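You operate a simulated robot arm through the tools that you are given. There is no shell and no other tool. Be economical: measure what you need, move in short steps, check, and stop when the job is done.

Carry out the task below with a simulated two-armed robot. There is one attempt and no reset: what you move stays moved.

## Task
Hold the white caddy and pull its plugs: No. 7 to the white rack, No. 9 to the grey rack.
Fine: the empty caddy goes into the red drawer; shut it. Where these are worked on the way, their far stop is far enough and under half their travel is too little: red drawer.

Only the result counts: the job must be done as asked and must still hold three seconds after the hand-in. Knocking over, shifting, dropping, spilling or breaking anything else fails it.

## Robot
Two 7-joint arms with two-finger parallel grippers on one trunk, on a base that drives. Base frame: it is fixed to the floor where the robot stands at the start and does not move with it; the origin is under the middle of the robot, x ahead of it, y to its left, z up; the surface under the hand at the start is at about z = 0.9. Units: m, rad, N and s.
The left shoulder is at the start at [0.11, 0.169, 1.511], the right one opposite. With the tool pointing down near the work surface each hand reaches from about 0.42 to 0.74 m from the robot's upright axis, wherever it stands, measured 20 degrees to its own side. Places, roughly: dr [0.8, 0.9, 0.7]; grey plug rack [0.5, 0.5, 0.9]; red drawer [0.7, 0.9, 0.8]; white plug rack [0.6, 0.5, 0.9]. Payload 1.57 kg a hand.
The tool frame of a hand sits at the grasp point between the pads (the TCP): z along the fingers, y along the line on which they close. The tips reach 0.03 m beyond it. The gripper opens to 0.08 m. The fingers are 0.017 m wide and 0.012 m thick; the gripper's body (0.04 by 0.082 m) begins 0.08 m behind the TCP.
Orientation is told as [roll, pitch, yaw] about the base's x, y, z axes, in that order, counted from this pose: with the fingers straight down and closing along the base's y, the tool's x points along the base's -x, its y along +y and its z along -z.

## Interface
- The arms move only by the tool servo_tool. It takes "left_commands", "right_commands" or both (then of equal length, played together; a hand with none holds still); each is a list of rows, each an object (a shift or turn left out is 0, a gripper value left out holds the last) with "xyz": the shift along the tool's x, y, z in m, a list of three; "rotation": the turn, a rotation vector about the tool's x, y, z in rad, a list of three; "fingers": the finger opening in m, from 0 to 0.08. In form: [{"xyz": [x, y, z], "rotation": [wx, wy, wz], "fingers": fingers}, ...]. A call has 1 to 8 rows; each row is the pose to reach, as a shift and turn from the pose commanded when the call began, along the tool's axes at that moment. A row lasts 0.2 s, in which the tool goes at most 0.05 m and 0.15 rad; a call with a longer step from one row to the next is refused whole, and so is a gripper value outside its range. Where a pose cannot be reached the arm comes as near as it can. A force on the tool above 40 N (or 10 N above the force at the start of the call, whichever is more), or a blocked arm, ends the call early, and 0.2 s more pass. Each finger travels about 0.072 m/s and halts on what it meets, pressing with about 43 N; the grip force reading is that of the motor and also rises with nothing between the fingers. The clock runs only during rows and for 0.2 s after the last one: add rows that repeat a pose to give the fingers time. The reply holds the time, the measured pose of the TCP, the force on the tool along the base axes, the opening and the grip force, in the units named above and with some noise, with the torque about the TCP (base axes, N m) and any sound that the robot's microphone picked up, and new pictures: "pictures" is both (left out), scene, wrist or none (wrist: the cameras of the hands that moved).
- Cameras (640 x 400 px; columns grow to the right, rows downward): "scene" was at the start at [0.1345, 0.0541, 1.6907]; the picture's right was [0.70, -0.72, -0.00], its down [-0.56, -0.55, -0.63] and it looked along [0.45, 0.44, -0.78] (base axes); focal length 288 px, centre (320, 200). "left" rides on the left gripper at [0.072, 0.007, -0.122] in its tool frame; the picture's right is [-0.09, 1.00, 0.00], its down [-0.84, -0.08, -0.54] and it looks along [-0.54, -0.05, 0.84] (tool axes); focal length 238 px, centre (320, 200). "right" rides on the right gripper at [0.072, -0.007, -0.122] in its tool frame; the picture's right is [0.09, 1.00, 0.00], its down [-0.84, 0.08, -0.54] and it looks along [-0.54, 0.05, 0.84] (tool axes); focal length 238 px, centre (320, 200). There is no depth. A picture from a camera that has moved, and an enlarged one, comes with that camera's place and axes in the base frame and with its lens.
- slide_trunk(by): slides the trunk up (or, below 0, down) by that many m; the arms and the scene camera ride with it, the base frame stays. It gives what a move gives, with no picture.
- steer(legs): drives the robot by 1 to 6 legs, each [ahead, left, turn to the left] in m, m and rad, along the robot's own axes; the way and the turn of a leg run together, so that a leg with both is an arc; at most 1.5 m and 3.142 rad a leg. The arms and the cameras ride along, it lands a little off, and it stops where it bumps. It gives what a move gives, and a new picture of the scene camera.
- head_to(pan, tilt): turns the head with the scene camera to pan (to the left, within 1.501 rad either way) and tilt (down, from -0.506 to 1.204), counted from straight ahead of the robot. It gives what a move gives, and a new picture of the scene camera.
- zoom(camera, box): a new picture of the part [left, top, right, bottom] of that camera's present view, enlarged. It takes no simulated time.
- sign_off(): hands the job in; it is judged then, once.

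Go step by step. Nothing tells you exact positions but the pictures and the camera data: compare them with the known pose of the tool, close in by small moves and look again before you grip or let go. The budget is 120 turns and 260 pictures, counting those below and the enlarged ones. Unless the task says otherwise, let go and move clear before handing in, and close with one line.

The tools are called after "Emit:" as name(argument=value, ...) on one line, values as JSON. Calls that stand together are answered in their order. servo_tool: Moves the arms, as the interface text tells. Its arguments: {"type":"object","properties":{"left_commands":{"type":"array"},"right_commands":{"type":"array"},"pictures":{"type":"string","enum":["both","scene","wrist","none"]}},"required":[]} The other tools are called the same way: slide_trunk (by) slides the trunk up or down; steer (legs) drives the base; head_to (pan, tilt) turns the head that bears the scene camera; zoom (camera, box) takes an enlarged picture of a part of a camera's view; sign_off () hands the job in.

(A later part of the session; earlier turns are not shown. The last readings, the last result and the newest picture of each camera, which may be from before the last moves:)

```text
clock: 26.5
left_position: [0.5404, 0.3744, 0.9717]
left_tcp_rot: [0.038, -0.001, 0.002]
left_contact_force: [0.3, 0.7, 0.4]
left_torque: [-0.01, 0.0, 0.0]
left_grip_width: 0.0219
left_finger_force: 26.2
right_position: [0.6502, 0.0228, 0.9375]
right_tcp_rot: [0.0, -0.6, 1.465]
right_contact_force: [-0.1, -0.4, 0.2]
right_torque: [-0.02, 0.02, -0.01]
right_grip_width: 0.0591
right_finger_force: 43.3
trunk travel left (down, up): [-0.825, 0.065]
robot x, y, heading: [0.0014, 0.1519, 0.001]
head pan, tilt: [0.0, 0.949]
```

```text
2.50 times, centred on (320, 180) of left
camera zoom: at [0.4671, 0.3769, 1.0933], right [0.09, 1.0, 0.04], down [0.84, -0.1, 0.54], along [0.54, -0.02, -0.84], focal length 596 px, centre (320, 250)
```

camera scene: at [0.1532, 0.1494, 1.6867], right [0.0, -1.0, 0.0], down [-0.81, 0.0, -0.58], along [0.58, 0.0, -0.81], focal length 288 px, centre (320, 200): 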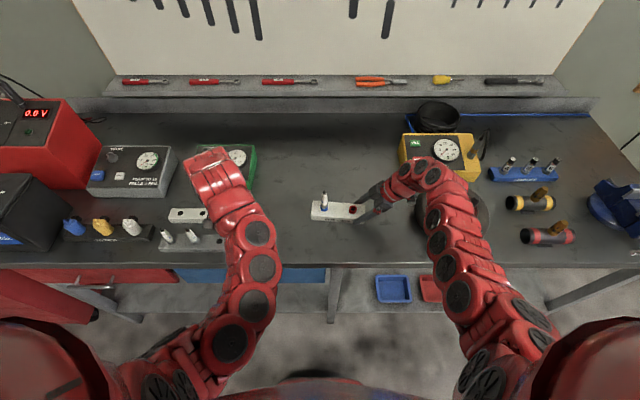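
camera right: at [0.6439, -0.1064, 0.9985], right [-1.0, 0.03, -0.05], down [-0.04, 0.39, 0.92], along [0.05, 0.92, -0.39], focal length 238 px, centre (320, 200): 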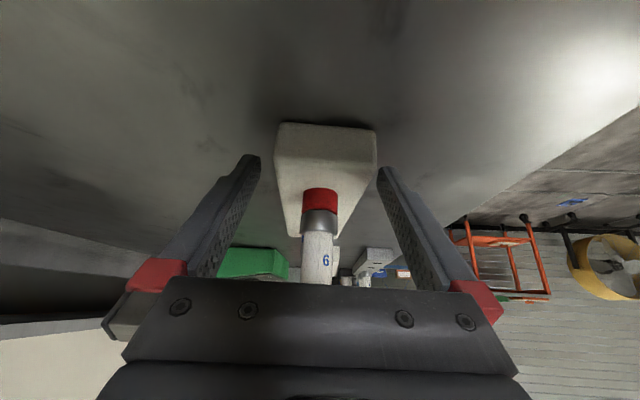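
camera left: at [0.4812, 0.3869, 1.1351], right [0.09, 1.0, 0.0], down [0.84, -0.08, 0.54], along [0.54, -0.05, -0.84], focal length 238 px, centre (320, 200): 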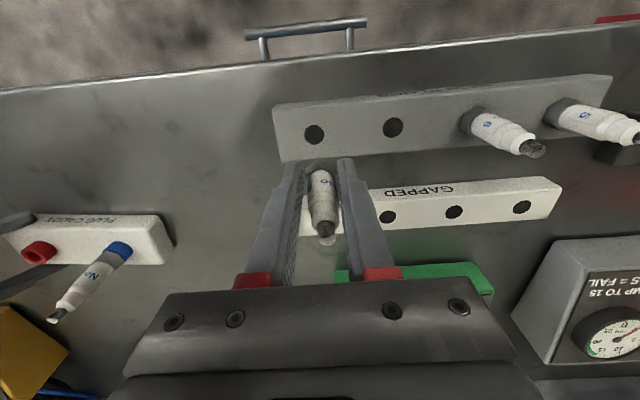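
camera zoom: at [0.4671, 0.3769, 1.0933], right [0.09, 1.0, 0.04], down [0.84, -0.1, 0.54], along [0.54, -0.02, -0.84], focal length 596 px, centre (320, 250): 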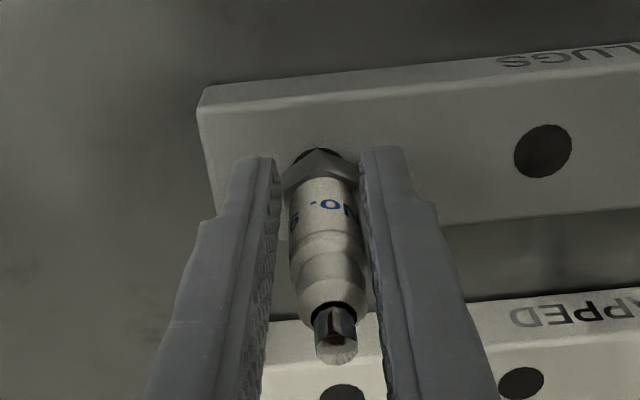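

No contact yet and the alignment looks right. I'll lower slowly until it seats.

Emit:
servo_tool(left_commands=[{"xyz": [0, 0, 0.004]}, {"xyz": [0, 0, 0.008]}, {"xyz": [0, 0, 0.011]}, {"xyz": [0, 0, 0.011]}], pictures="none")

Emit:
zoom(camera="left", box=[240, 100, 400, 260])

```text
clock: 27.5
left_position: [0.5388, 0.3765, 0.9624]
left_tcp_rot: [0.041, -0.004, 0.003]
left_contact_force: [-2.6, 2.5, 17.4]
left_torque: [0.03, -0.04, 0.03]
left_grip_width: 0.0215
left_finger_force: 25.6
right_position: [0.6496, 0.021, 0.9397]
right_tcp_rot: [-0.001, -0.6, 1.468]
right_contact_force: [-0.2, 0.1, -0.7]
right_torque: [-0.13, 0.01, 0.0]
right_grip_width: 0.059
right_finger_force: 43.1
trunk travel left (down, up): [-0.825, 0.065]
robot x, y, heading: [-0.0052, 0.1507, -0.002]
head pan, tilt: [0.0, 0.949]
```

```text
2.50 times, centred on (320, 180) of left
camera zoom: at [0.4648, 0.3775, 1.0835], right [0.09, 1.0, 0.04], down [0.83, -0.1, 0.54], along [0.54, -0.01, -0.84], focal length 596 px, centre (320, 250)
```

zoom: 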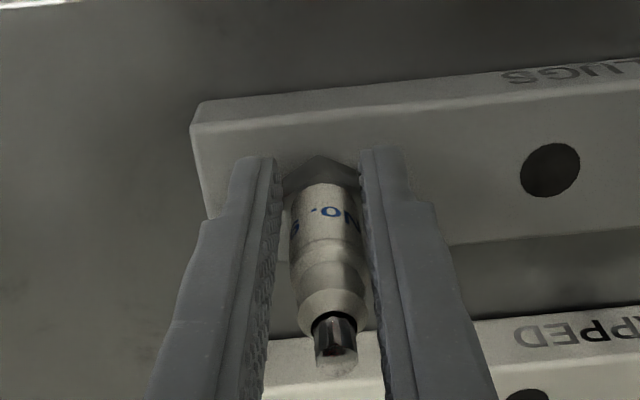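

It's in contact at about 17 N, with the fingertips at the rack top and the hex over the hole. I'll ease up slightly and open a little to let the plug drop in.

Emit:
servo_tool(left_commands=[{"xyz": [0, 0, -0.003]}, {"xyz": [0, 0, -0.003], "fingers": 0.026}, {"xyz": [0, 0, -0.003], "fingers": 0.026}], pictures="none")

Emit:
zoom(camera="left", box=[240, 100, 400, 260])

```text
clock: 28.3
left_position: [0.5386, 0.3753, 0.9632]
left_tcp_rot: [0.041, 0.001, 0.0]
left_contact_force: [-0.3, 0.1, -0.2]
left_torque: [-0.01, 0.0, 0.0]
left_grip_width: 0.026
left_finger_force: 0.0
right_position: [0.6496, 0.0199, 0.9384]
right_tcp_rot: [0.001, -0.599, 1.466]
right_contact_force: [-1.1, 0.0, -0.6]
right_torque: [0.07, 0.02, 0.05]
right_grip_width: 0.0591
right_finger_force: 42.9
trunk travel left (down, up): [-0.825, 0.065]
robot x, y, heading: [-0.0001, 0.1504, 0.0]
head pan, tilt: [0.0, 0.949]
```

```text
2.50 times, centred on (320, 180) of left
camera zoom: at [0.4666, 0.3773, 1.0852], right [0.09, 1.0, 0.04], down [0.84, -0.1, 0.54], along [0.54, -0.02, -0.84], focal length 596 px, centre (320, 250)
```

zoom: 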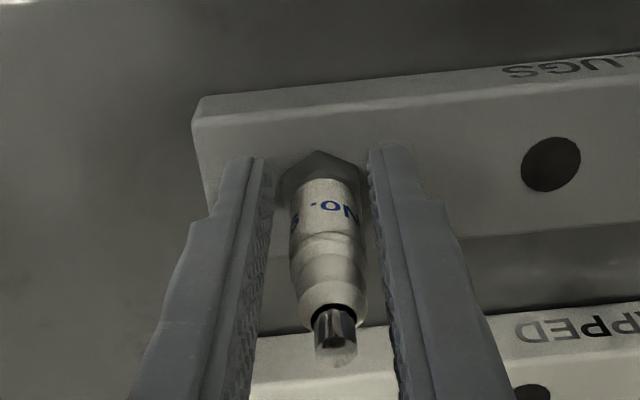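

The plug stands on its own, released. I'll open wider, go up, and inspect it.

Emit:
servo_tool(left_commands=[{"fingers": 0.05}, {"xyz": [0, 0, -0.005], "fingers": 0.05}, {"xyz": [0, 0, -0.03]}, {"xyz": [0, 0, -0.06]}, {"xyz": [-0.03, 0.001, -0.09], "rotation": [0.02, 0, 0]}, {"xyz": [-0.06, 0.003, -0.12], "rotation": [0.04, 0, 0]}, {"xyz": [-0.09, 0.003, -0.14], "rotation": [0.04, 0, 0]}, {"xyz": [-0.09, 0.003, -0.14], "rotation": [0.04, 0, 0]}], pictures="wrist")

Emit:
zoom(camera="left", box=[260, 0, 560, 190])

```text
clock: 30.1
left_position: [0.6352, 0.3836, 1.0825]
left_tcp_rot: [0.002, 0.001, 0.004]
left_contact_force: [-0.4, 0.4, 0.7]
left_torque: [0.01, 0.0, 0.02]
left_grip_width: 0.0502
left_finger_force: 0.1
left hand out of reach, approached as far as the arm can: row 5, 6, 7, 8
right_position: [0.6487, 0.0201, 0.9386]
right_tcp_rot: [0.0, -0.599, 1.463]
right_contact_force: [0.3, -0.5, 0.1]
right_torque: [-0.12, 0.05, 0.01]
right_grip_width: 0.0591
right_finger_force: 43.1
trunk travel left (down, up): [-0.825, 0.065]
robot x, y, heading: [0.0001, 0.1501, 0.001]
head pan, tilt: [0.0, 0.949]
camera left: at [0.5619, 0.3891, 1.2038], right [0.09, 1.0, 0.0], down [0.84, -0.08, 0.54], along [0.54, -0.05, -0.84], focal length 238 px, centre (320, 200)
```

left: 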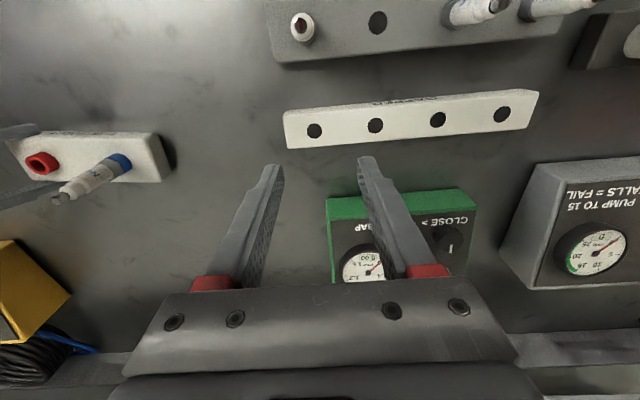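

```text
2.11 times, centred on (410, 95) of left
camera zoom: at [0.5619, 0.3891, 1.2038], right [0.09, 1.0, 0.0], down [0.84, -0.08, 0.54], along [0.54, -0.05, -0.84], focal length 502 px, centre (130, 421)
```

zoom: 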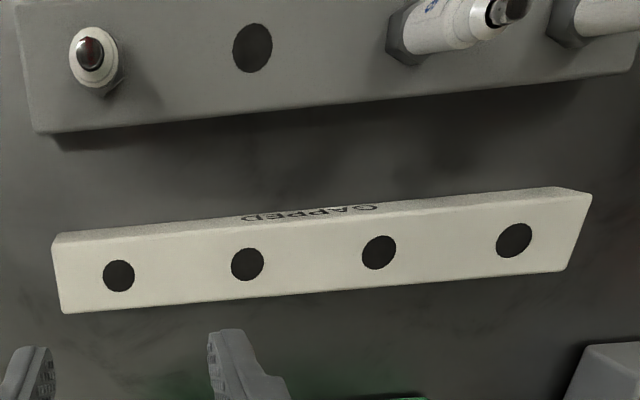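

No. 9 stands in the grey rack. The white rack's right hole is at about (0.643, 0.375). Next I'll re-grip the caddy nearer its middle so plug 7 can be pulled without prying.

Emit:
servo_tool(right_commands=[{"fingers": 0.07}, {"fingers": 0.08}, {"fingers": 0.08}, {"xyz": [-0.016, 0, 0.011]}, {"xyz": [-0.032, 0, 0.022]}, {"xyz": [-0.048, 0, 0.0328]}, {"xyz": [-0.048, 0, 0.0328]}], pictures="wrist")

Emit:
zoom(camera="scene", box=[280, 150, 440, 250])

```text
clock: 31.7
left_position: [0.6363, 0.3847, 1.0823]
left_tcp_rot: [0.0, -0.001, 0.002]
left_contact_force: [-0.3, 0.0, -0.6]
left_torque: [0.03, 0.0, -0.01]
left_grip_width: 0.05
left_finger_force: 0.1
right_position: [0.6554, 0.0793, 0.9375]
right_tcp_rot: [0.003, -0.598, 1.464]
right_contact_force: [0.2, 0.3, 0.8]
right_torque: [0.02, 0.01, 0.01]
right_grip_width: 0.08
right_finger_force: 0.1
trunk travel left (down, up): [-0.825, 0.065]
robot x, y, heading: [0.0013, 0.1497, -0.001]
head pan, tilt: [0.0, 0.949]
camera right: at [0.6499, -0.0491, 0.9977], right [-1.0, 0.03, -0.05], down [-0.04, 0.39, 0.92], along [0.05, 0.92, -0.39], focal length 238 px, centre (320, 200)
```

right: 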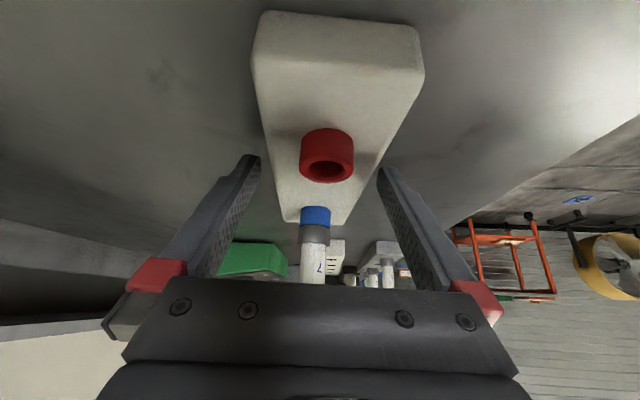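

```text
4.00 times, centred on (360, 200) of scene
camera zoom: at [0.1529, 0.1489, 1.6867], right [0.0, -1.0, 0.0], down [-0.81, 0.0, -0.58], along [0.58, 0.0, -0.81], focal length 1150 px, centre (160, 200)
```

zoom: 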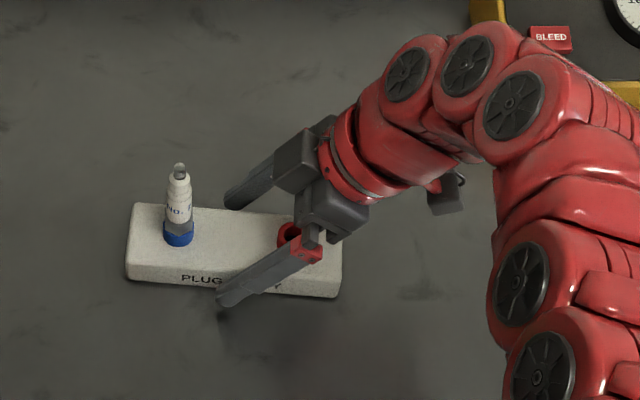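

Well placed. I'll close the right hand on the caddy middle while the left hand moves towards plug 7.

Emit:
servo_tool(right_commands=[{"fingers": 0.06}, {"fingers": 0.04}, {"fingers": 0.04}, {"fingers": 0.04}, {}, {}, {}, {}], left_commands=[{"xyz": [-0.008, 0, -0.015]}, {"xyz": [-0.016, -0.03, -0.03]}, {"xyz": [-0.022, -0.07, -0.03]}, {"xyz": [-0.022, -0.11, -0.03]}, {"xyz": [-0.022, -0.15, -0.03]}, {"xyz": [-0.022, -0.19, -0.03]}, {"xyz": [-0.022, -0.23, -0.03]}, {"xyz": [-0.022, -0.248, -0.03]}], pictures="none")

Emit:
zoom(camera="left", box=[220, 50, 420, 250])

```text
clock: 33.5
left_position: [0.6602, 0.1356, 1.1133]
left_tcp_rot: [0.0, -0.003, 0.005]
left_contact_force: [-0.4, -0.6, 0.2]
left_torque: [-0.01, -0.01, -0.01]
left_grip_width: 0.0499
left_finger_force: 0.1
right_position: [0.6569, 0.0786, 0.9374]
right_tcp_rot: [0.0, -0.601, 1.464]
right_contact_force: [0.4, -0.5, 1.4]
right_torque: [0.09, 0.0, 0.02]
right_grip_width: 0.059
right_finger_force: 43.0
trunk travel left (down, up): [-0.825, 0.065]
robot x, y, heading: [0.0005, 0.1505, 0.002]
head pan, tilt: [0.0, 0.949]
```

```text
2.00 times, centred on (320, 150) of left
camera zoom: at [0.5863, 0.1412, 1.2339], right [0.09, 1.0, 0.0], down [0.84, -0.07, 0.54], along [0.54, -0.05, -0.84], focal length 477 px, centre (320, 300)
```

zoom: 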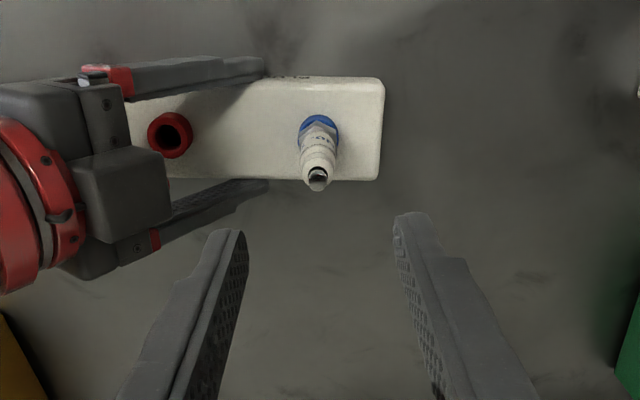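

Plug 7 is at about (0.657, 0.134). This time I'll grip the ceramic just above the hex so the plug stays upright.

Emit:
servo_tool(left_commands=[{"xyz": [0.003, -0.002, 0.04]}, {"xyz": [0.003, -0.002, 0.08]}, {"xyz": [0.003, -0.002, 0.1]}, {"xyz": [0.003, -0.002, 0.115]}, {"xyz": [0.003, -0.002, 0.115]}], pictures="none")

Emit:
zoom(camera="left", box=[220, 100, 420, 300])

```text
clock: 34.7
left_position: [0.656, 0.1335, 0.9969]
left_tcp_rot: [-0.001, -0.003, 0.002]
left_contact_force: [-0.2, -0.2, 0.3]
left_torque: [-0.02, 0.01, 0.01]
left_grip_width: 0.05
left_finger_force: 0.1
right_position: [0.6562, 0.0792, 0.9374]
right_tcp_rot: [0.001, -0.601, 1.464]
right_contact_force: [-0.2, -0.9, 0.7]
right_torque: [0.05, 0.02, 0.03]
right_grip_width: 0.0589
right_finger_force: 43.3
trunk travel left (down, up): [-0.825, 0.065]
robot x, y, heading: [-0.0014, 0.1492, -0.002]
head pan, tilt: [0.0, 0.949]
```

```text
2.00 times, centred on (320, 200) of left
camera zoom: at [0.5833, 0.14, 1.1183], right [0.09, 1.0, 0.0], down [0.84, -0.08, 0.54], along [0.54, -0.05, -0.84], focal length 477 px, centre (320, 200)
```

zoom: 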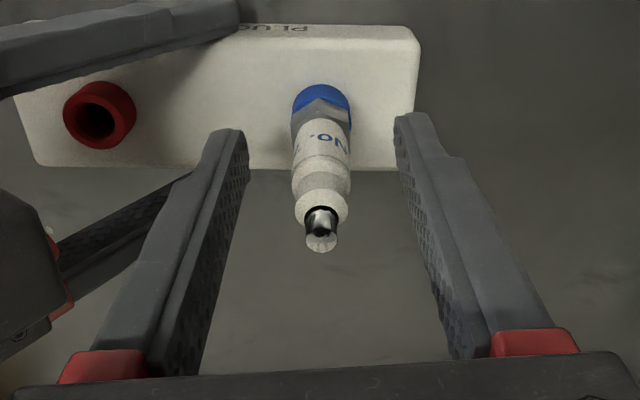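

Emit:
servo_tool(left_commands=[{"xyz": [-0.002, 0, -0.002], "fingers": 0.04}, {"xyz": [-0.002, 0, -0.002], "fingers": 0.02}, {"xyz": [-0.002, 0, -0.002], "fingers": 0.003}, {"xyz": [-0.002, 0, -0.002]}, {"xyz": [-0.002, 0, -0.002]}, {"xyz": [-0.002, 0, -0.002]}], pictures="none")

Emit:
zoom(camera="left", box=[220, 100, 420, 300])

```text
clock: 36.1
left_position: [0.6568, 0.1329, 0.9991]
left_tcp_rot: [0.0, -0.001, 0.002]
left_contact_force: [0.2, -0.3, -2.7]
left_torque: [0.02, 0.0, 0.05]
left_grip_width: 0.0167
left_finger_force: 25.7
right_position: [0.6561, 0.0792, 0.9372]
right_tcp_rot: [0.0, -0.601, 1.464]
right_contact_force: [0.6, -0.4, 1.9]
right_torque: [0.08, -0.01, -0.03]
right_grip_width: 0.0588
right_finger_force: 43.3
trunk travel left (down, up): [-0.825, 0.065]
robot x, y, heading: [0.0014, 0.1464, 0.002]
head pan, tilt: [0.0, 0.949]
```

```text
2.00 times, centred on (320, 200) of left
camera zoom: at [0.5854, 0.14, 1.1204], right [0.09, 1.0, 0.0], down [0.84, -0.08, 0.54], along [0.54, -0.05, -0.84], focal length 477 px, centre (320, 200)
```

zoom: 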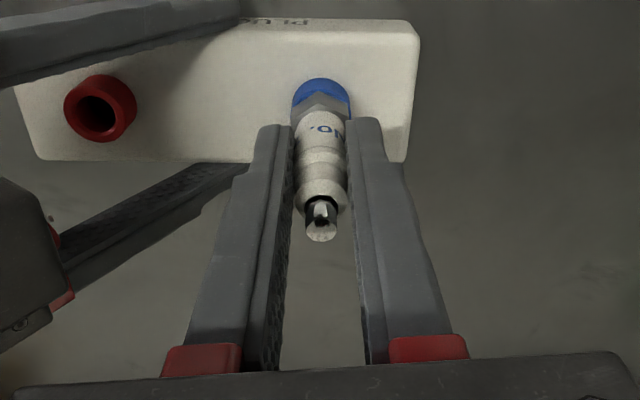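

The ceramic is gripped at 0.017 and balanced, with no side force. I'll pull straight up.

Emit:
servo_tool(left_commands=[{"xyz": [0, 0, -0.008]}, {"xyz": [0, 0, -0.016]}, {"xyz": [0, 0, -0.03]}, {"xyz": [0, 0, -0.05]}, {"xyz": [0, 0, -0.07]}, {"xyz": [0, 0, -0.09]}, {"xyz": [0, 0, -0.09]}], pictures="none")

Emit:
zoom(camera="left", box=[220, 80, 420, 280])

```text
clock: 37.7
left_position: [0.6598, 0.1331, 1.0916]
left_tcp_rot: [0.0, -0.002, 0.002]
left_contact_force: [-0.5, 0.0, -0.9]
left_torque: [0.06, 0.02, 0.0]
left_grip_width: 0.0167
left_finger_force: 25.8
right_position: [0.6559, 0.0788, 0.9368]
right_tcp_rot: [-0.001, -0.601, 1.465]
right_contact_force: [0.3, 0.7, 1.2]
right_torque: [-0.07, 0.05, -0.02]
right_grip_width: 0.0589
right_finger_force: 42.7
trunk travel left (down, up): [-0.825, 0.065]
robot x, y, heading: [-0.0007, 0.1464, 0.002]
head pan, tilt: [0.0, 0.949]
```

```text
2.00 times, centred on (320, 180) of left
camera zoom: at [0.5859, 0.1398, 1.2116], right [0.09, 1.0, 0.0], down [0.84, -0.08, 0.54], along [0.54, -0.05, -0.84], focal length 477 px, centre (320, 240)
```

zoom: 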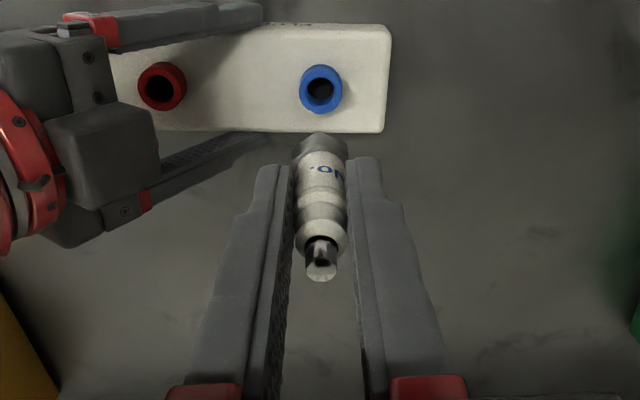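

Plug 7 is out and still upright. I'll carry it to the white rack's right-hand hole.

Emit:
servo_tool(left_commands=[{"xyz": [0, 0.03, 0]}, {"xyz": [0, 0.07, 0]}, {"xyz": [0, 0.11, 0]}, {"xyz": [0, 0.15, 0]}, {"xyz": [0.005, 0.19, 0.005]}, {"xyz": [0.01, 0.22, 0.01]}, {"xyz": [0.019, 0.242, 0.02]}, {"xyz": [0.019, 0.242, 0.03]}], pictures="none")

Emit:
zoom(camera="left", box=[240, 60, 440, 260])

```text
clock: 39.5
left_position: [0.6387, 0.374, 1.0593]
left_tcp_rot: [0.001, -0.001, 0.001]
left_contact_force: [0.9, 0.4, -0.2]
left_torque: [0.03, 0.01, -0.01]
left_grip_width: 0.0168
left_finger_force: 25.7
right_position: [0.6567, 0.079, 0.9372]
right_tcp_rot: [0.0, -0.601, 1.466]
right_contact_force: [1.1, 1.1, 0.7]
right_torque: [-0.1, -0.02, -0.01]
right_grip_width: 0.0588
right_finger_force: 42.8
trunk travel left (down, up): [-0.825, 0.065]
robot x, y, heading: [0.0002, 0.1477, -0.003]
head pan, tilt: [0.0, 0.949]
```

```text
2.00 times, centred on (340, 160) of left
camera zoom: at [0.5668, 0.3814, 1.1804], right [0.09, 1.0, 0.0], down [0.84, -0.08, 0.54], along [0.54, -0.05, -0.84], focal length 477 px, centre (280, 280)
```

zoom: 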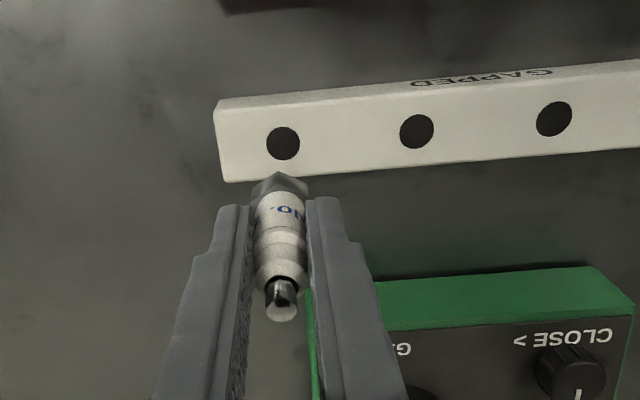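

The hole is at (0.6427, 0.376) and the plug at (0.641, 0.375). I'll make a small correction and descend partway.

Emit:
servo_tool(left_commands=[{"xyz": [-0.0015, 0.0012, 0.02]}, {"xyz": [-0.0015, 0.0012, 0.04]}, {"xyz": [-0.0015, 0.0012, 0.055]}, {"xyz": [-0.0015, 0.0012, 0.065]}, {"xyz": [-0.0015, 0.0012, 0.065]}], pictures="none")

Emit:
zoom(camera="left", box=[240, 100, 400, 260])

```text
clock: 40.7
left_position: [0.6406, 0.3765, 0.9941]
left_tcp_rot: [0.0, -0.001, 0.002]
left_contact_force: [-0.2, 0.3, -0.8]
left_torque: [0.0, 0.05, 0.02]
left_grip_width: 0.0167
left_finger_force: 25.9
right_position: [0.6573, 0.0782, 0.9373]
right_tcp_rot: [-0.001, -0.601, 1.464]
right_contact_force: [-0.2, -0.6, 0.8]
right_torque: [0.02, -0.04, 0.0]
right_grip_width: 0.0589
right_finger_force: 43.0
trunk travel left (down, up): [-0.825, 0.065]
robot x, y, heading: [0.0009, 0.15, -0.001]
head pan, tilt: [0.0, 0.949]
```

```text
2.50 times, centred on (320, 180) of left
camera zoom: at [0.5677, 0.383, 1.1156], right [0.09, 1.0, 0.0], down [0.84, -0.08, 0.54], along [0.54, -0.05, -0.84], focal length 596 px, centre (320, 250)
```

zoom: 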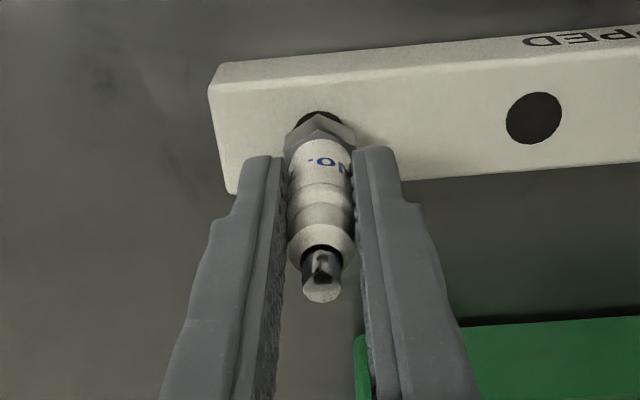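

Aligned over the hole. I'll lower until contact.

Emit:
servo_tool(left_commands=[{"xyz": [0, 0, 0.006]}, {"xyz": [0, 0, 0.012]}, {"xyz": [0, 0, 0.017]}, {"xyz": [0, 0, 0.021]}, {"xyz": [0, 0, 0.021]}], pictures="none")

Emit:
zoom(camera="left", box=[240, 100, 400, 260])

```text
clock: 41.9
left_position: [0.6401, 0.3766, 0.9757]
left_tcp_rot: [0.003, -0.003, 0.002]
left_contact_force: [2.2, 1.0, 22.1]
left_torque: [0.05, -0.18, 0.02]
left_grip_width: 0.0173
left_finger_force: 26.0
right_position: [0.6548, 0.0784, 0.9373]
right_tcp_rot: [-0.003, -0.6, 1.468]
right_contact_force: [-0.4, 0.0, -1.1]
right_torque: [-0.02, 0.0, 0.05]
right_grip_width: 0.0592
right_finger_force: 43.6
trunk travel left (down, up): [-0.825, 0.065]
robot x, y, heading: [0.0004, 0.1468, -0.002]
head pan, tilt: [0.0, 0.949]
```

```text
2.50 times, centred on (320, 180) of left
camera zoom: at [0.5665, 0.3824, 1.0962], right [0.09, 1.0, 0.0], down [0.83, -0.08, 0.55], along [0.54, -0.05, -0.84], focal length 596 px, centre (320, 250)
```

zoom: 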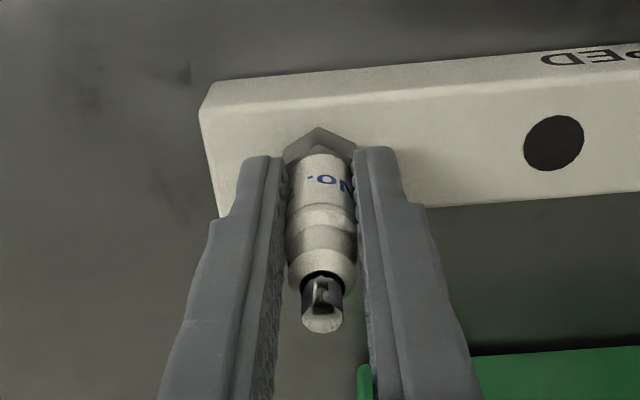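

It seated at the predicted height and then slid up in the fingers. I'll release, go up, and look.

Emit:
servo_tool(left_commands=[{"xyz": [0, 0, -0.002]}, {"xyz": [0, 0, -0.002], "fingers": 0.025}, {"xyz": [0, 0, -0.002], "fingers": 0.05}, {"xyz": [0, 0, -0.002], "fingers": 0.05}, {"xyz": [0, 0, -0.03]}, {"xyz": [0, 0, -0.07]}, {"xyz": [0, 0, -0.11]}, {"xyz": [0, 0, -0.11]}], pictures="wrist")

Emit:
zoom(camera="scene", box=[140, 170, 300, 270])

```text
clock: 43.7
left_position: [0.6402, 0.3759, 1.0825]
left_tcp_rot: [0.0, -0.003, 0.002]
left_contact_force: [-0.7, 0.0, -0.6]
left_torque: [0.03, 0.01, 0.02]
left_grip_width: 0.0502
left_finger_force: 0.0
right_position: [0.656, 0.08, 0.9375]
right_tcp_rot: [0.001, -0.6, 1.465]
right_contact_force: [0.3, -0.9, 1.3]
right_torque: [0.08, -0.04, 0.06]
right_grip_width: 0.0589
right_finger_force: 43.1
trunk travel left (down, up): [-0.825, 0.065]
robot x, y, heading: [0.0001, 0.1466, 0.002]
head pan, tilt: [0.0, 0.949]
camera left: at [0.5674, 0.3824, 1.2037], right [0.09, 1.0, 0.0], down [0.84, -0.08, 0.54], along [0.54, -0.05, -0.84], focal length 238 px, centre (320, 200)
```

left: 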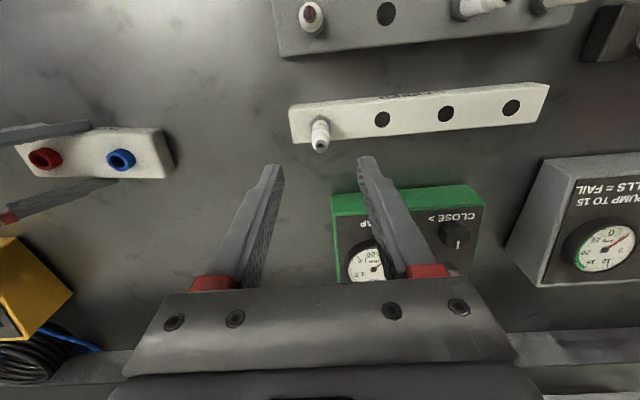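

```text
4.00 times, centred on (220, 220) of scene
camera zoom: at [0.153, 0.1487, 1.6867], right [0.0, -1.0, 0.0], down [-0.81, 0.0, -0.58], along [0.58, 0.0, -0.81], focal length 1150 px, centre (720, 120)
```

zoom: 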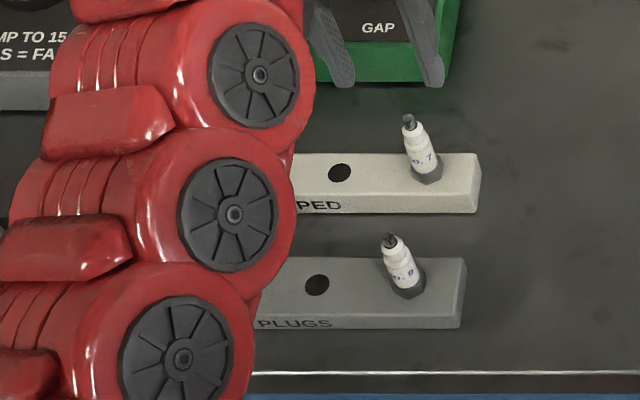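

Both plugs are seated: 7 in white, 9 in grey. Next I'll lift the caddy with the right hand, back off from the bench, and look for the red drawer.

Emit:
servo_tool(right_commands=[{"xyz": [-0.011, 0, -0.0165]}, {"xyz": [-0.034, 0, -0.05]}, {"xyz": [-0.056, 0, -0.083]}, {"xyz": [-0.079, 0, -0.116]}, {"xyz": [-0.102, 0, -0.149]}, {"xyz": [-0.113, 0, -0.165]}, {"xyz": [-0.113, 0, -0.165]}], left_commands=[{"xyz": [0, 0, -0.02]}, {"xyz": [-0.01, 0, -0.04]}, {"xyz": [-0.01, 0, -0.06]}, {"xyz": [-0.01, 0, -0.06]}, {"xyz": [-0.01, 0, -0.06]}, {"xyz": [-0.01, 0, -0.06]}, {"xyz": [-0.01, 0, -0.06]}], pictures="none")

Emit:
zoom(camera="right", box=[0, 0, 640, 400])

```text
clock: 45.3
left_position: [0.6506, 0.3765, 1.1433]
left_tcp_rot: [0.001, -0.002, 0.002]
left_contact_force: [-0.6, 0.5, 0.7]
left_torque: [0.05, -0.01, -0.01]
left_grip_width: 0.05
left_finger_force: 0.1
right_position: [0.6564, 0.0788, 1.1372]
right_tcp_rot: [-0.001, -0.601, 1.466]
right_contact_force: [0.8, 0.1, -0.8]
right_torque: [-0.01, 0.01, 0.01]
right_grip_width: 0.0592
right_finger_force: 43.0
trunk travel left (down, up): [-0.825, 0.065]
robot x, y, heading: [0.0027, 0.1511, 0.003]
head pan, tilt: [0.0, 0.949]
```

```text
1.00 times, centred on (320, 200) of right (not enlarged: the box is as wide or as high as the picture)
camera zoom: at [0.6503, -0.0494, 1.1976], right [-1.0, 0.03, -0.05], down [-0.04, 0.39, 0.92], along [0.05, 0.92, -0.39], focal length 238 px, centre (320, 200)
```

zoom: 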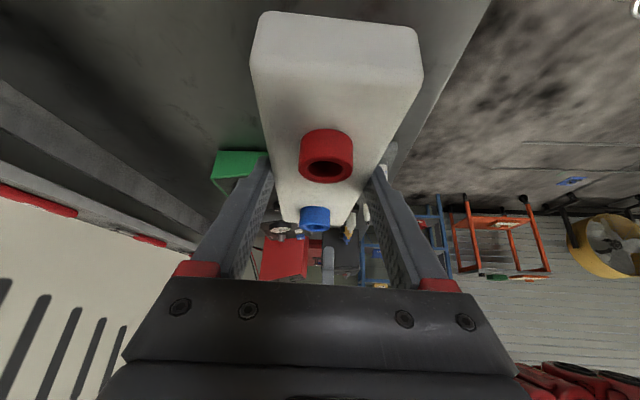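

The caddy is held. I'll back off half a metre and look left.

Emit:
steer(legs=[[-0.5, 0, 0]])

Emit:
head_to(pan=0.75, tilt=0.75)

```text
clock: 48.3
left_position: [0.1497, 0.3762, 1.1426]
left_tcp_rot: [0.0, -0.001, 0.003]
left_contact_force: [-0.2, 0.3, -0.7]
left_torque: [-0.04, -0.03, -0.01]
left_grip_width: 0.0498
left_finger_force: 0.0
right_position: [0.156, 0.0799, 1.1368]
right_tcp_rot: [0.0, -0.601, 1.465]
right_contact_force: [0.5, 0.1, -0.9]
right_torque: [-0.01, 0.01, 0.02]
right_grip_width: 0.059
right_finger_force: 43.1
trunk travel left (down, up): [-0.825, 0.065]
robot x, y, heading: [-0.4997, 0.1478, 0.002]
head pan, tilt: [0.0, 0.949]
camera scene: at [-0.3471, 0.1496, 1.6866], right [0.0, -1.0, 0.0], down [-0.81, 0.0, -0.58], along [0.58, 0.0, -0.81], focal length 288 px, centre (320, 200)
```

scene: 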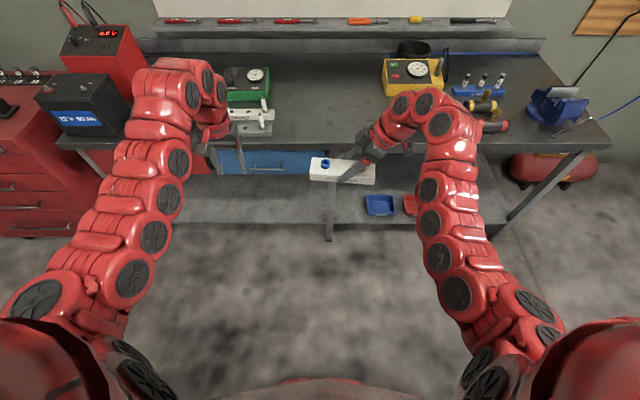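

```text
clock: 49.4
left_position: [0.1507, 0.3772, 1.1435]
left_tcp_rot: [0.0, -0.001, 0.003]
left_contact_force: [0.3, -0.4, 0.3]
left_torque: [0.03, 0.05, 0.03]
left_grip_width: 0.0499
left_finger_force: 0.0
right_position: [0.1571, 0.0788, 1.1366]
right_tcp_rot: [0.0, -0.601, 1.465]
right_contact_force: [-0.1, -0.2, -0.7]
right_torque: [0.01, -0.01, 0.0]
right_grip_width: 0.0589
right_finger_force: 43.1
trunk travel left (down, up): [-0.825, 0.065]
robot x, y, heading: [-0.5024, 0.1475, 0.002]
head pan, tilt: [0.75, 0.75]
camera scene: at [-0.3598, 0.206, 1.7022], right [0.68, -0.73, 0.0], down [-0.5, -0.47, -0.73], along [0.53, 0.5, -0.68], focal length 288 px, centre (320, 200)
```

scene: 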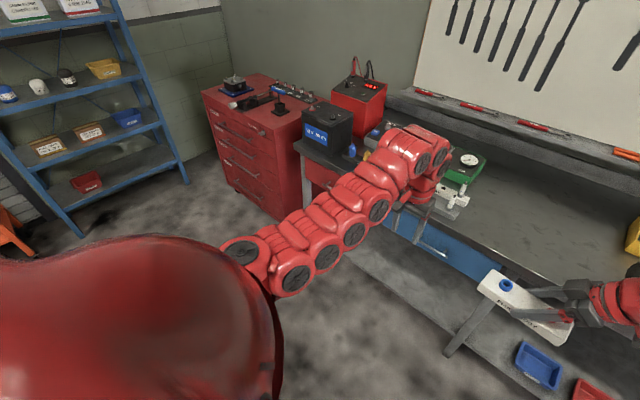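

The red drawer is in the bench front, left of the blue one, beside the red tool chest. I'll drive left to face it.

Emit:
steer(legs=[[0, 0.55, 0]])

Emit:
head_to(pan=0.0, tilt=0.7)

```text
clock: 52.6
left_position: [0.1477, 0.9349, 1.1434]
left_tcp_rot: [0.001, 0.0, 0.01]
left_contact_force: [-1.3, -0.3, -0.6]
left_torque: [0.01, 0.01, 0.03]
left_grip_width: 0.0499
left_finger_force: 0.0
right_position: [0.1554, 0.6387, 1.1363]
right_tcp_rot: [-0.001, -0.6, 1.471]
right_contact_force: [-0.5, -0.7, -1.4]
right_torque: [-0.04, -0.03, 0.01]
right_grip_width: 0.0588
right_finger_force: 43.7
trunk travel left (down, up): [-0.825, 0.065]
robot x, y, heading: [-0.5021, 0.7077, 0.002]
head pan, tilt: [0.75, 0.75]
camera scene: at [-0.3621, 0.7618, 1.7023], right [0.69, -0.73, 0.0], down [-0.5, -0.47, -0.73], along [0.53, 0.5, -0.68], focal length 288 px, centre (320, 200)
```

scene: 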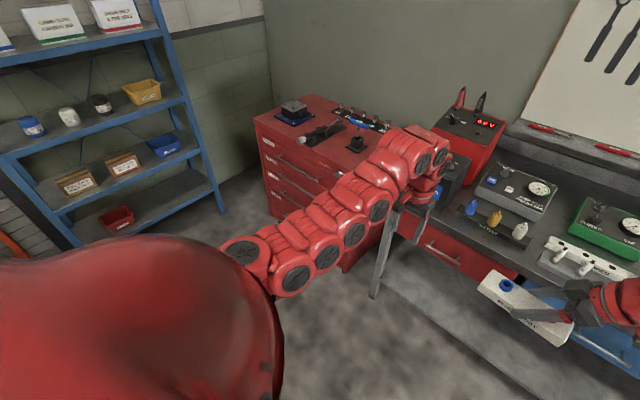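

```text
clock: 53.7
left_position: [0.1465, 0.9356, 1.1427]
left_tcp_rot: [-0.001, 0.001, 0.007]
left_contact_force: [1.2, -0.5, 0.2]
left_torque: [-0.02, -0.01, -0.01]
left_grip_width: 0.0497
left_finger_force: 0.0
right_position: [0.1536, 0.6387, 1.1359]
right_tcp_rot: [0.0, -0.602, 1.471]
right_contact_force: [0.3, -0.2, -1.4]
right_torque: [-0.02, 0.01, 0.02]
right_grip_width: 0.0588
right_finger_force: 43.3
trunk travel left (down, up): [-0.825, 0.065]
robot x, y, heading: [-0.503, 0.7047, 0.008]
head pan, tilt: [0.0, 0.7]
camera scene: at [-0.3374, 0.7061, 1.7065], right [0.01, -1.0, 0.0], down [-0.64, 0.0, -0.76], along [0.76, 0.0, -0.64], focal length 288 px, centre (320, 200)
```

scene: 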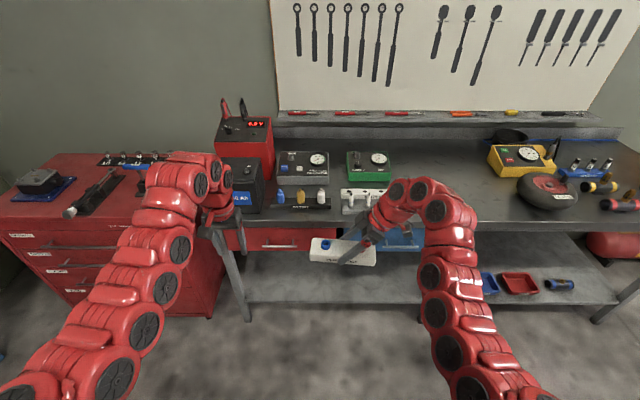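

Emit:
zoom(camera="scene", box=[200, 170, 400, 300])

```text
3.08 times, centred on (300, 235) of scene
camera zoom: at [-0.3374, 0.7061, 1.7065], right [0.01, -1.0, 0.0], down [-0.64, 0.0, -0.76], along [0.76, 0.0, -0.64], focal length 884 px, centre (382, 92)
```

zoom: 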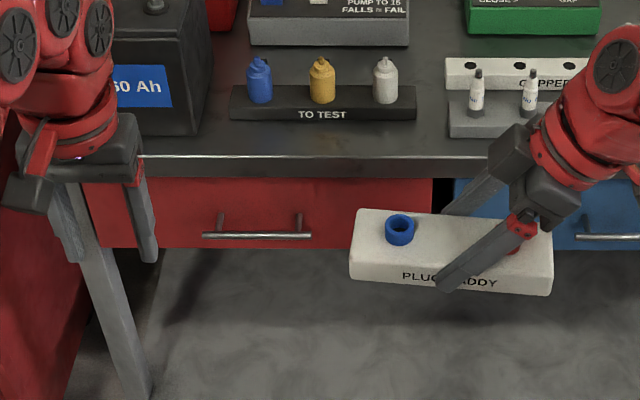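

The red drawer's front is near x ≈ 0.49, y 0.64–1.11, z 0.72–0.86, with its handle bar at about (0.45, 0.875, 0.79). I'll turn the left hand to point forward with the fingers closing vertically.

Emit:
servo_tool(left_commands=[{"rotation": [-0.0773, -0.0773, 0.0918]}, {"rotation": [-0.1547, -0.1547, 0.1836]}, {"rotation": [-0.232, -0.232, 0.2754]}, {"rotation": [-0.3093, -0.3093, 0.3672]}, {"rotation": [-0.3866, -0.3866, 0.459]}, {"rotation": [-0.464, -0.464, 0.5508]}, {"rotation": [-0.5413, -0.5413, 0.6427]}, {"rotation": [-0.6186, -0.6186, 0.7345]}], pictures="none")

Emit:
servo_tool(left_commands=[{"rotation": [-0.0773, -0.0773, 0.0918]}, {"rotation": [-0.1547, -0.1547, 0.1836]}, {"rotation": [-0.232, -0.232, 0.2754]}, {"rotation": [-0.3093, -0.3093, 0.3672]}, {"rotation": [-0.3866, -0.3866, 0.459]}, {"rotation": [-0.464, -0.464, 0.5508]}, {"rotation": [-0.464, -0.464, 0.5508]}])

```text
clock: 55.5
left_position: [0.1464, 0.9359, 1.1441]
left_tcp_rot: [0.817, -0.293, -0.906]
left_contact_force: [0.3, 0.2, 1.0]
left_torque: [0.0, 0.01, 0.04]
left_grip_width: 0.05
left_finger_force: 0.1
left hand out of reach, approached as far as the arm can: row 1, 2
right_position: [0.1532, 0.639, 1.137]
right_tcp_rot: [0.0, -0.601, 1.473]
right_contact_force: [0.4, -0.1, -0.6]
right_torque: [-0.03, 0.0, 0.0]
right_grip_width: 0.059
right_finger_force: 43.4
trunk travel left (down, up): [-0.825, 0.065]
robot x, y, heading: [-0.5031, 0.6981, 0.002]
head pan, tilt: [0.0, 0.7]
```

```text
clock: 57.1
left_position: [0.1466, 0.9359, 1.1442]
left_tcp_rot: [1.401, 0.0, -1.563]
left_contact_force: [-0.2, 0.2, 0.0]
left_torque: [0.01, 0.03, -0.02]
left_grip_width: 0.05
left_finger_force: 0.0
right_position: [0.154, 0.6387, 1.1361]
right_tcp_rot: [-0.001, -0.601, 1.469]
right_contact_force: [-0.2, -1.0, -1.1]
right_torque: [-0.01, 0.03, 0.0]
right_grip_width: 0.0591
right_finger_force: 42.4
trunk travel left (down, up): [-0.825, 0.065]
robot x, y, heading: [-0.5015, 0.7045, 0.001]
head pan, tilt: [0.0, 0.7]
camera scene: at [-0.3374, 0.7054, 1.7065], right [0.01, -1.0, 0.0], down [-0.64, 0.0, -0.76], along [0.76, 0.0, -0.64], focal length 288 px, centre (320, 200)
camera left: at [0.0261, 1.0066, 1.1698], right [0.17, -0.09, 0.98], down [-0.54, -0.84, 0.01], along [0.82, -0.53, -0.19], focal length 238 px, centre (320, 200)
```

scene: 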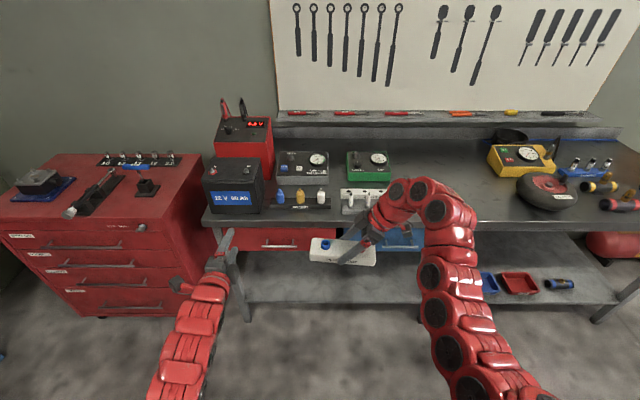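
left: 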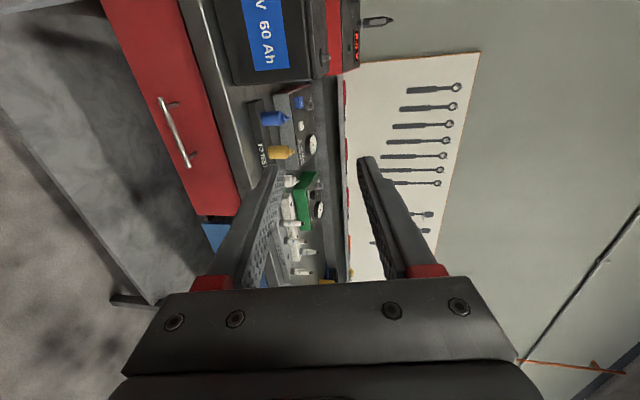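

The handle is clearly visible. I'll lower the trunk 0.2 m and the left hand further, so the left camera gets a nearly horizontal view of it.

Emit:
slide_trunk(by=-0.2)

Emit:
servo_tool(left_commands=[{"xyz": [0, -0.04, 0.007]}, {"xyz": [0, -0.08, 0.014]}, {"xyz": [0, -0.12, 0.02]}, {"xyz": [0, -0.16, 0.027]}, {"xyz": [0, -0.18, 0.03]}, {"xyz": [0, -0.18, 0.03]}])

```text
clock: 59.2
left_position: [0.1468, 0.9361, 0.944]
left_tcp_rot: [1.403, 0.001, -1.563]
left_contact_force: [-0.6, 0.2, 0.6]
left_torque: [-0.01, 0.01, 0.01]
left_grip_width: 0.0502
left_finger_force: 0.0
right_position: [0.1543, 0.6379, 0.9359]
right_tcp_rot: [-0.001, -0.6, 1.471]
right_contact_force: [0.0, 0.2, -0.5]
right_torque: [-0.02, 0.02, 0.02]
right_grip_width: 0.059
right_finger_force: 42.8
trunk travel left (down, up): [-0.625, 0.265]
robot x, y, heading: [-0.5009, 0.7054, 0.006]
head pan, tilt: [0.0, 0.7]
```

```text
clock: 60.6
left_position: [0.1441, 0.9348, 0.7594]
left_tcp_rot: [1.401, -0.001, -1.566]
left_contact_force: [-0.5, -0.1, 0.1]
left_torque: [-0.01, -0.02, -0.03]
left_grip_width: 0.0499
left_finger_force: 0.1
right_position: [0.1542, 0.6384, 0.9368]
right_tcp_rot: [0.0, -0.599, 1.472]
right_contact_force: [-0.5, -0.7, -1.4]
right_torque: [0.0, -0.02, 0.0]
right_grip_width: 0.0591
right_finger_force: 42.6
trunk travel left (down, up): [-0.625, 0.265]
robot x, y, heading: [-0.5042, 0.7032, 0.003]
head pan, tilt: [0.0, 0.7]
camera scene: at [-0.3376, 0.7061, 1.5065], right [0.01, -1.0, 0.0], down [-0.64, 0.0, -0.76], along [0.76, 0.0, -0.64], focal length 288 px, centre (320, 200)
camera left: at [0.0245, 1.0062, 0.7856], right [0.17, -0.09, 0.98], down [-0.54, -0.84, 0.02], along [0.82, -0.53, -0.19], focal length 238 px, centre (320, 200)
```

scene: 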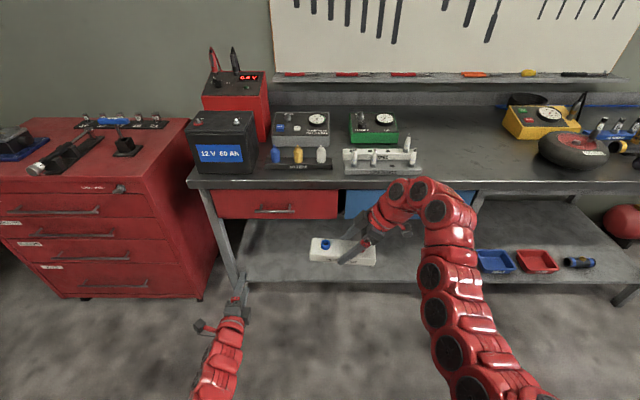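
left: 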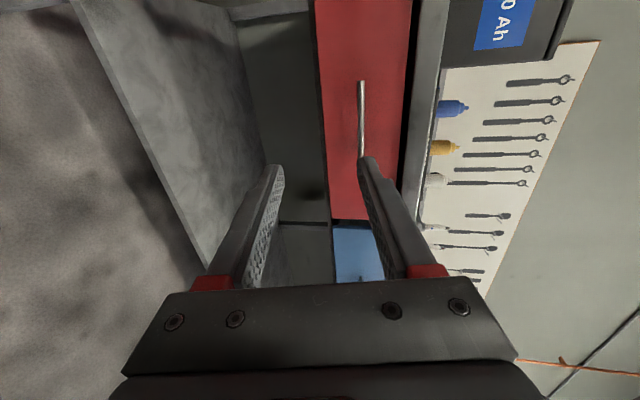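

The handle bar now measures about x 0.466, z 0.773, centred at y ≈ 0.88. I'll drive forward 0.25 m and line the left hand up just short of the bar.

Emit:
steer(legs=[[0.25, 0, 0]])

Emit:
servo_tool(left_commands=[{"xyz": [-0.03, 0.007, 0]}, {"xyz": [-0.05, 0.014, 0]}, {"xyz": [-0.05, 0.014, 0]}], pictures="wrist")

```text
clock: 62.5
left_position: [0.3967, 0.9375, 0.7588]
left_tcp_rot: [1.399, 0.001, -1.562]
left_contact_force: [-0.5, -0.6, 0.0]
left_torque: [0.0, 0.0, -0.04]
left_grip_width: 0.0501
left_finger_force: 0.1
right_position: [0.4045, 0.6404, 0.9369]
right_tcp_rot: [0.001, -0.601, 1.47]
right_contact_force: [0.2, 0.0, -1.5]
right_torque: [-0.01, -0.01, 0.03]
right_grip_width: 0.059
right_finger_force: 43.0
trunk travel left (down, up): [-0.625, 0.265]
robot x, y, heading: [-0.2554, 0.7052, 0.009]
head pan, tilt: [0.0, 0.7]
camera scene: at [-0.0864, 0.7077, 1.5064], right [0.01, -1.0, 0.0], down [-0.64, 0.0, -0.76], along [0.76, 0.01, -0.64], focal length 288 px, centre (320, 200)
```

scene: 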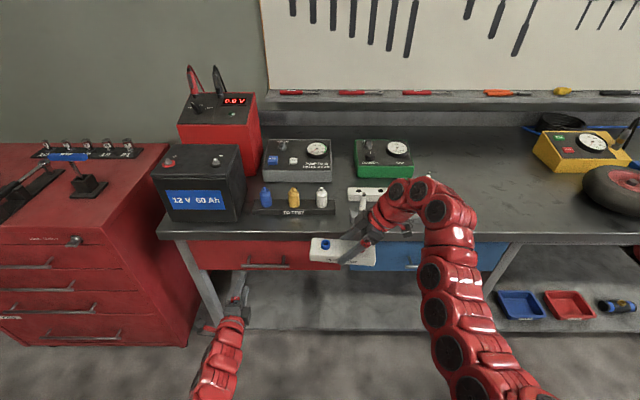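

```text
clock: 63.2
left_position: [0.3974, 0.8864, 0.7729]
left_tcp_rot: [1.401, -0.001, -1.562]
left_contact_force: [-0.1, -0.4, 0.0]
left_torque: [-0.01, 0.02, 0.01]
left_grip_width: 0.0499
left_finger_force: 0.0
right_position: [0.4032, 0.6404, 0.9373]
right_tcp_rot: [0.001, -0.599, 1.472]
right_contact_force: [-0.2, -0.8, -1.3]
right_torque: [-0.03, -0.01, 0.02]
right_grip_width: 0.059
right_finger_force: 43.6
trunk travel left (down, up): [-0.625, 0.265]
robot x, y, heading: [-0.2545, 0.7036, 0.009]
head pan, tilt: [0.0, 0.7]
camera left: at [0.2775, 0.958, 0.7999], right [0.17, -0.09, 0.98], down [-0.54, -0.84, 0.01], along [0.82, -0.53, -0.19], focal length 238 px, centre (320, 200)
```

left: 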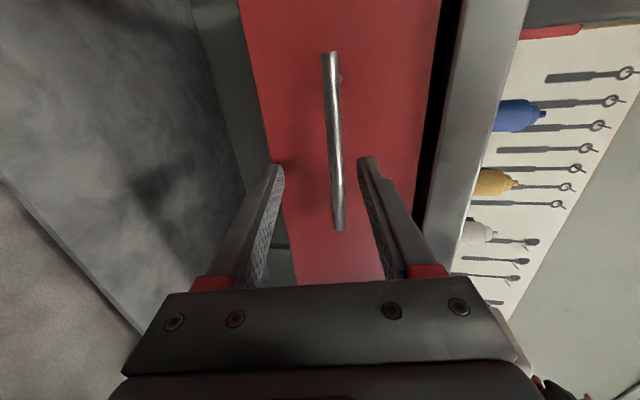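

The bar is centred between the fingers and its middle is at y ≈ 0.878. I'll advance, then close on it.

Emit:
servo_tool(left_commands=[{"xyz": [-0.008, 0.005, 0.03]}, {"xyz": [-0.008, 0.0085, 0.05]}, {"xyz": [-0.008, 0.011, 0.064]}, {"xyz": [-0.008, 0.011, 0.064]}, {"xyz": [-0.008, 0.011, 0.064], "fingers": 0.025}, {"xyz": [-0.008, 0.011, 0.064], "fingers": 0.002}, {"xyz": [-0.008, 0.011, 0.064]}, {"xyz": [-0.008, 0.011, 0.064]}], pictures="wrist")

```text
clock: 65.0
left_position: [0.4631, 0.8802, 0.775]
left_tcp_rot: [1.404, 0.0, -1.562]
left_contact_force: [2.7, 2.6, 10.7]
left_torque: [0.11, 0.01, -0.07]
left_grip_width: 0.0117
left_finger_force: 29.1
right_position: [0.4041, 0.6407, 0.938]
right_tcp_rot: [-0.002, -0.6, 1.471]
right_contact_force: [-0.6, 0.5, -1.7]
right_torque: [0.02, -0.01, 0.02]
right_grip_width: 0.059
right_finger_force: 43.0
trunk travel left (down, up): [-0.625, 0.265]
robot x, y, heading: [-0.2501, 0.7097, 0.007]
head pan, tilt: [0.0, 0.7]
camera left: at [0.342, 0.951, 0.8009], right [0.17, -0.09, 0.98], down [-0.54, -0.84, 0.01], along [0.82, -0.53, -0.19], focal length 238 px, centre (320, 200)
```

left: 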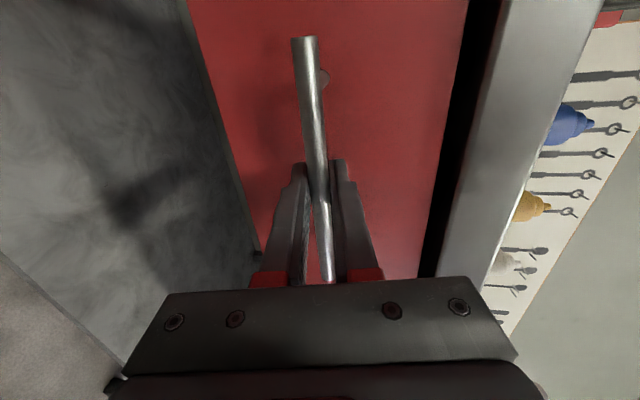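

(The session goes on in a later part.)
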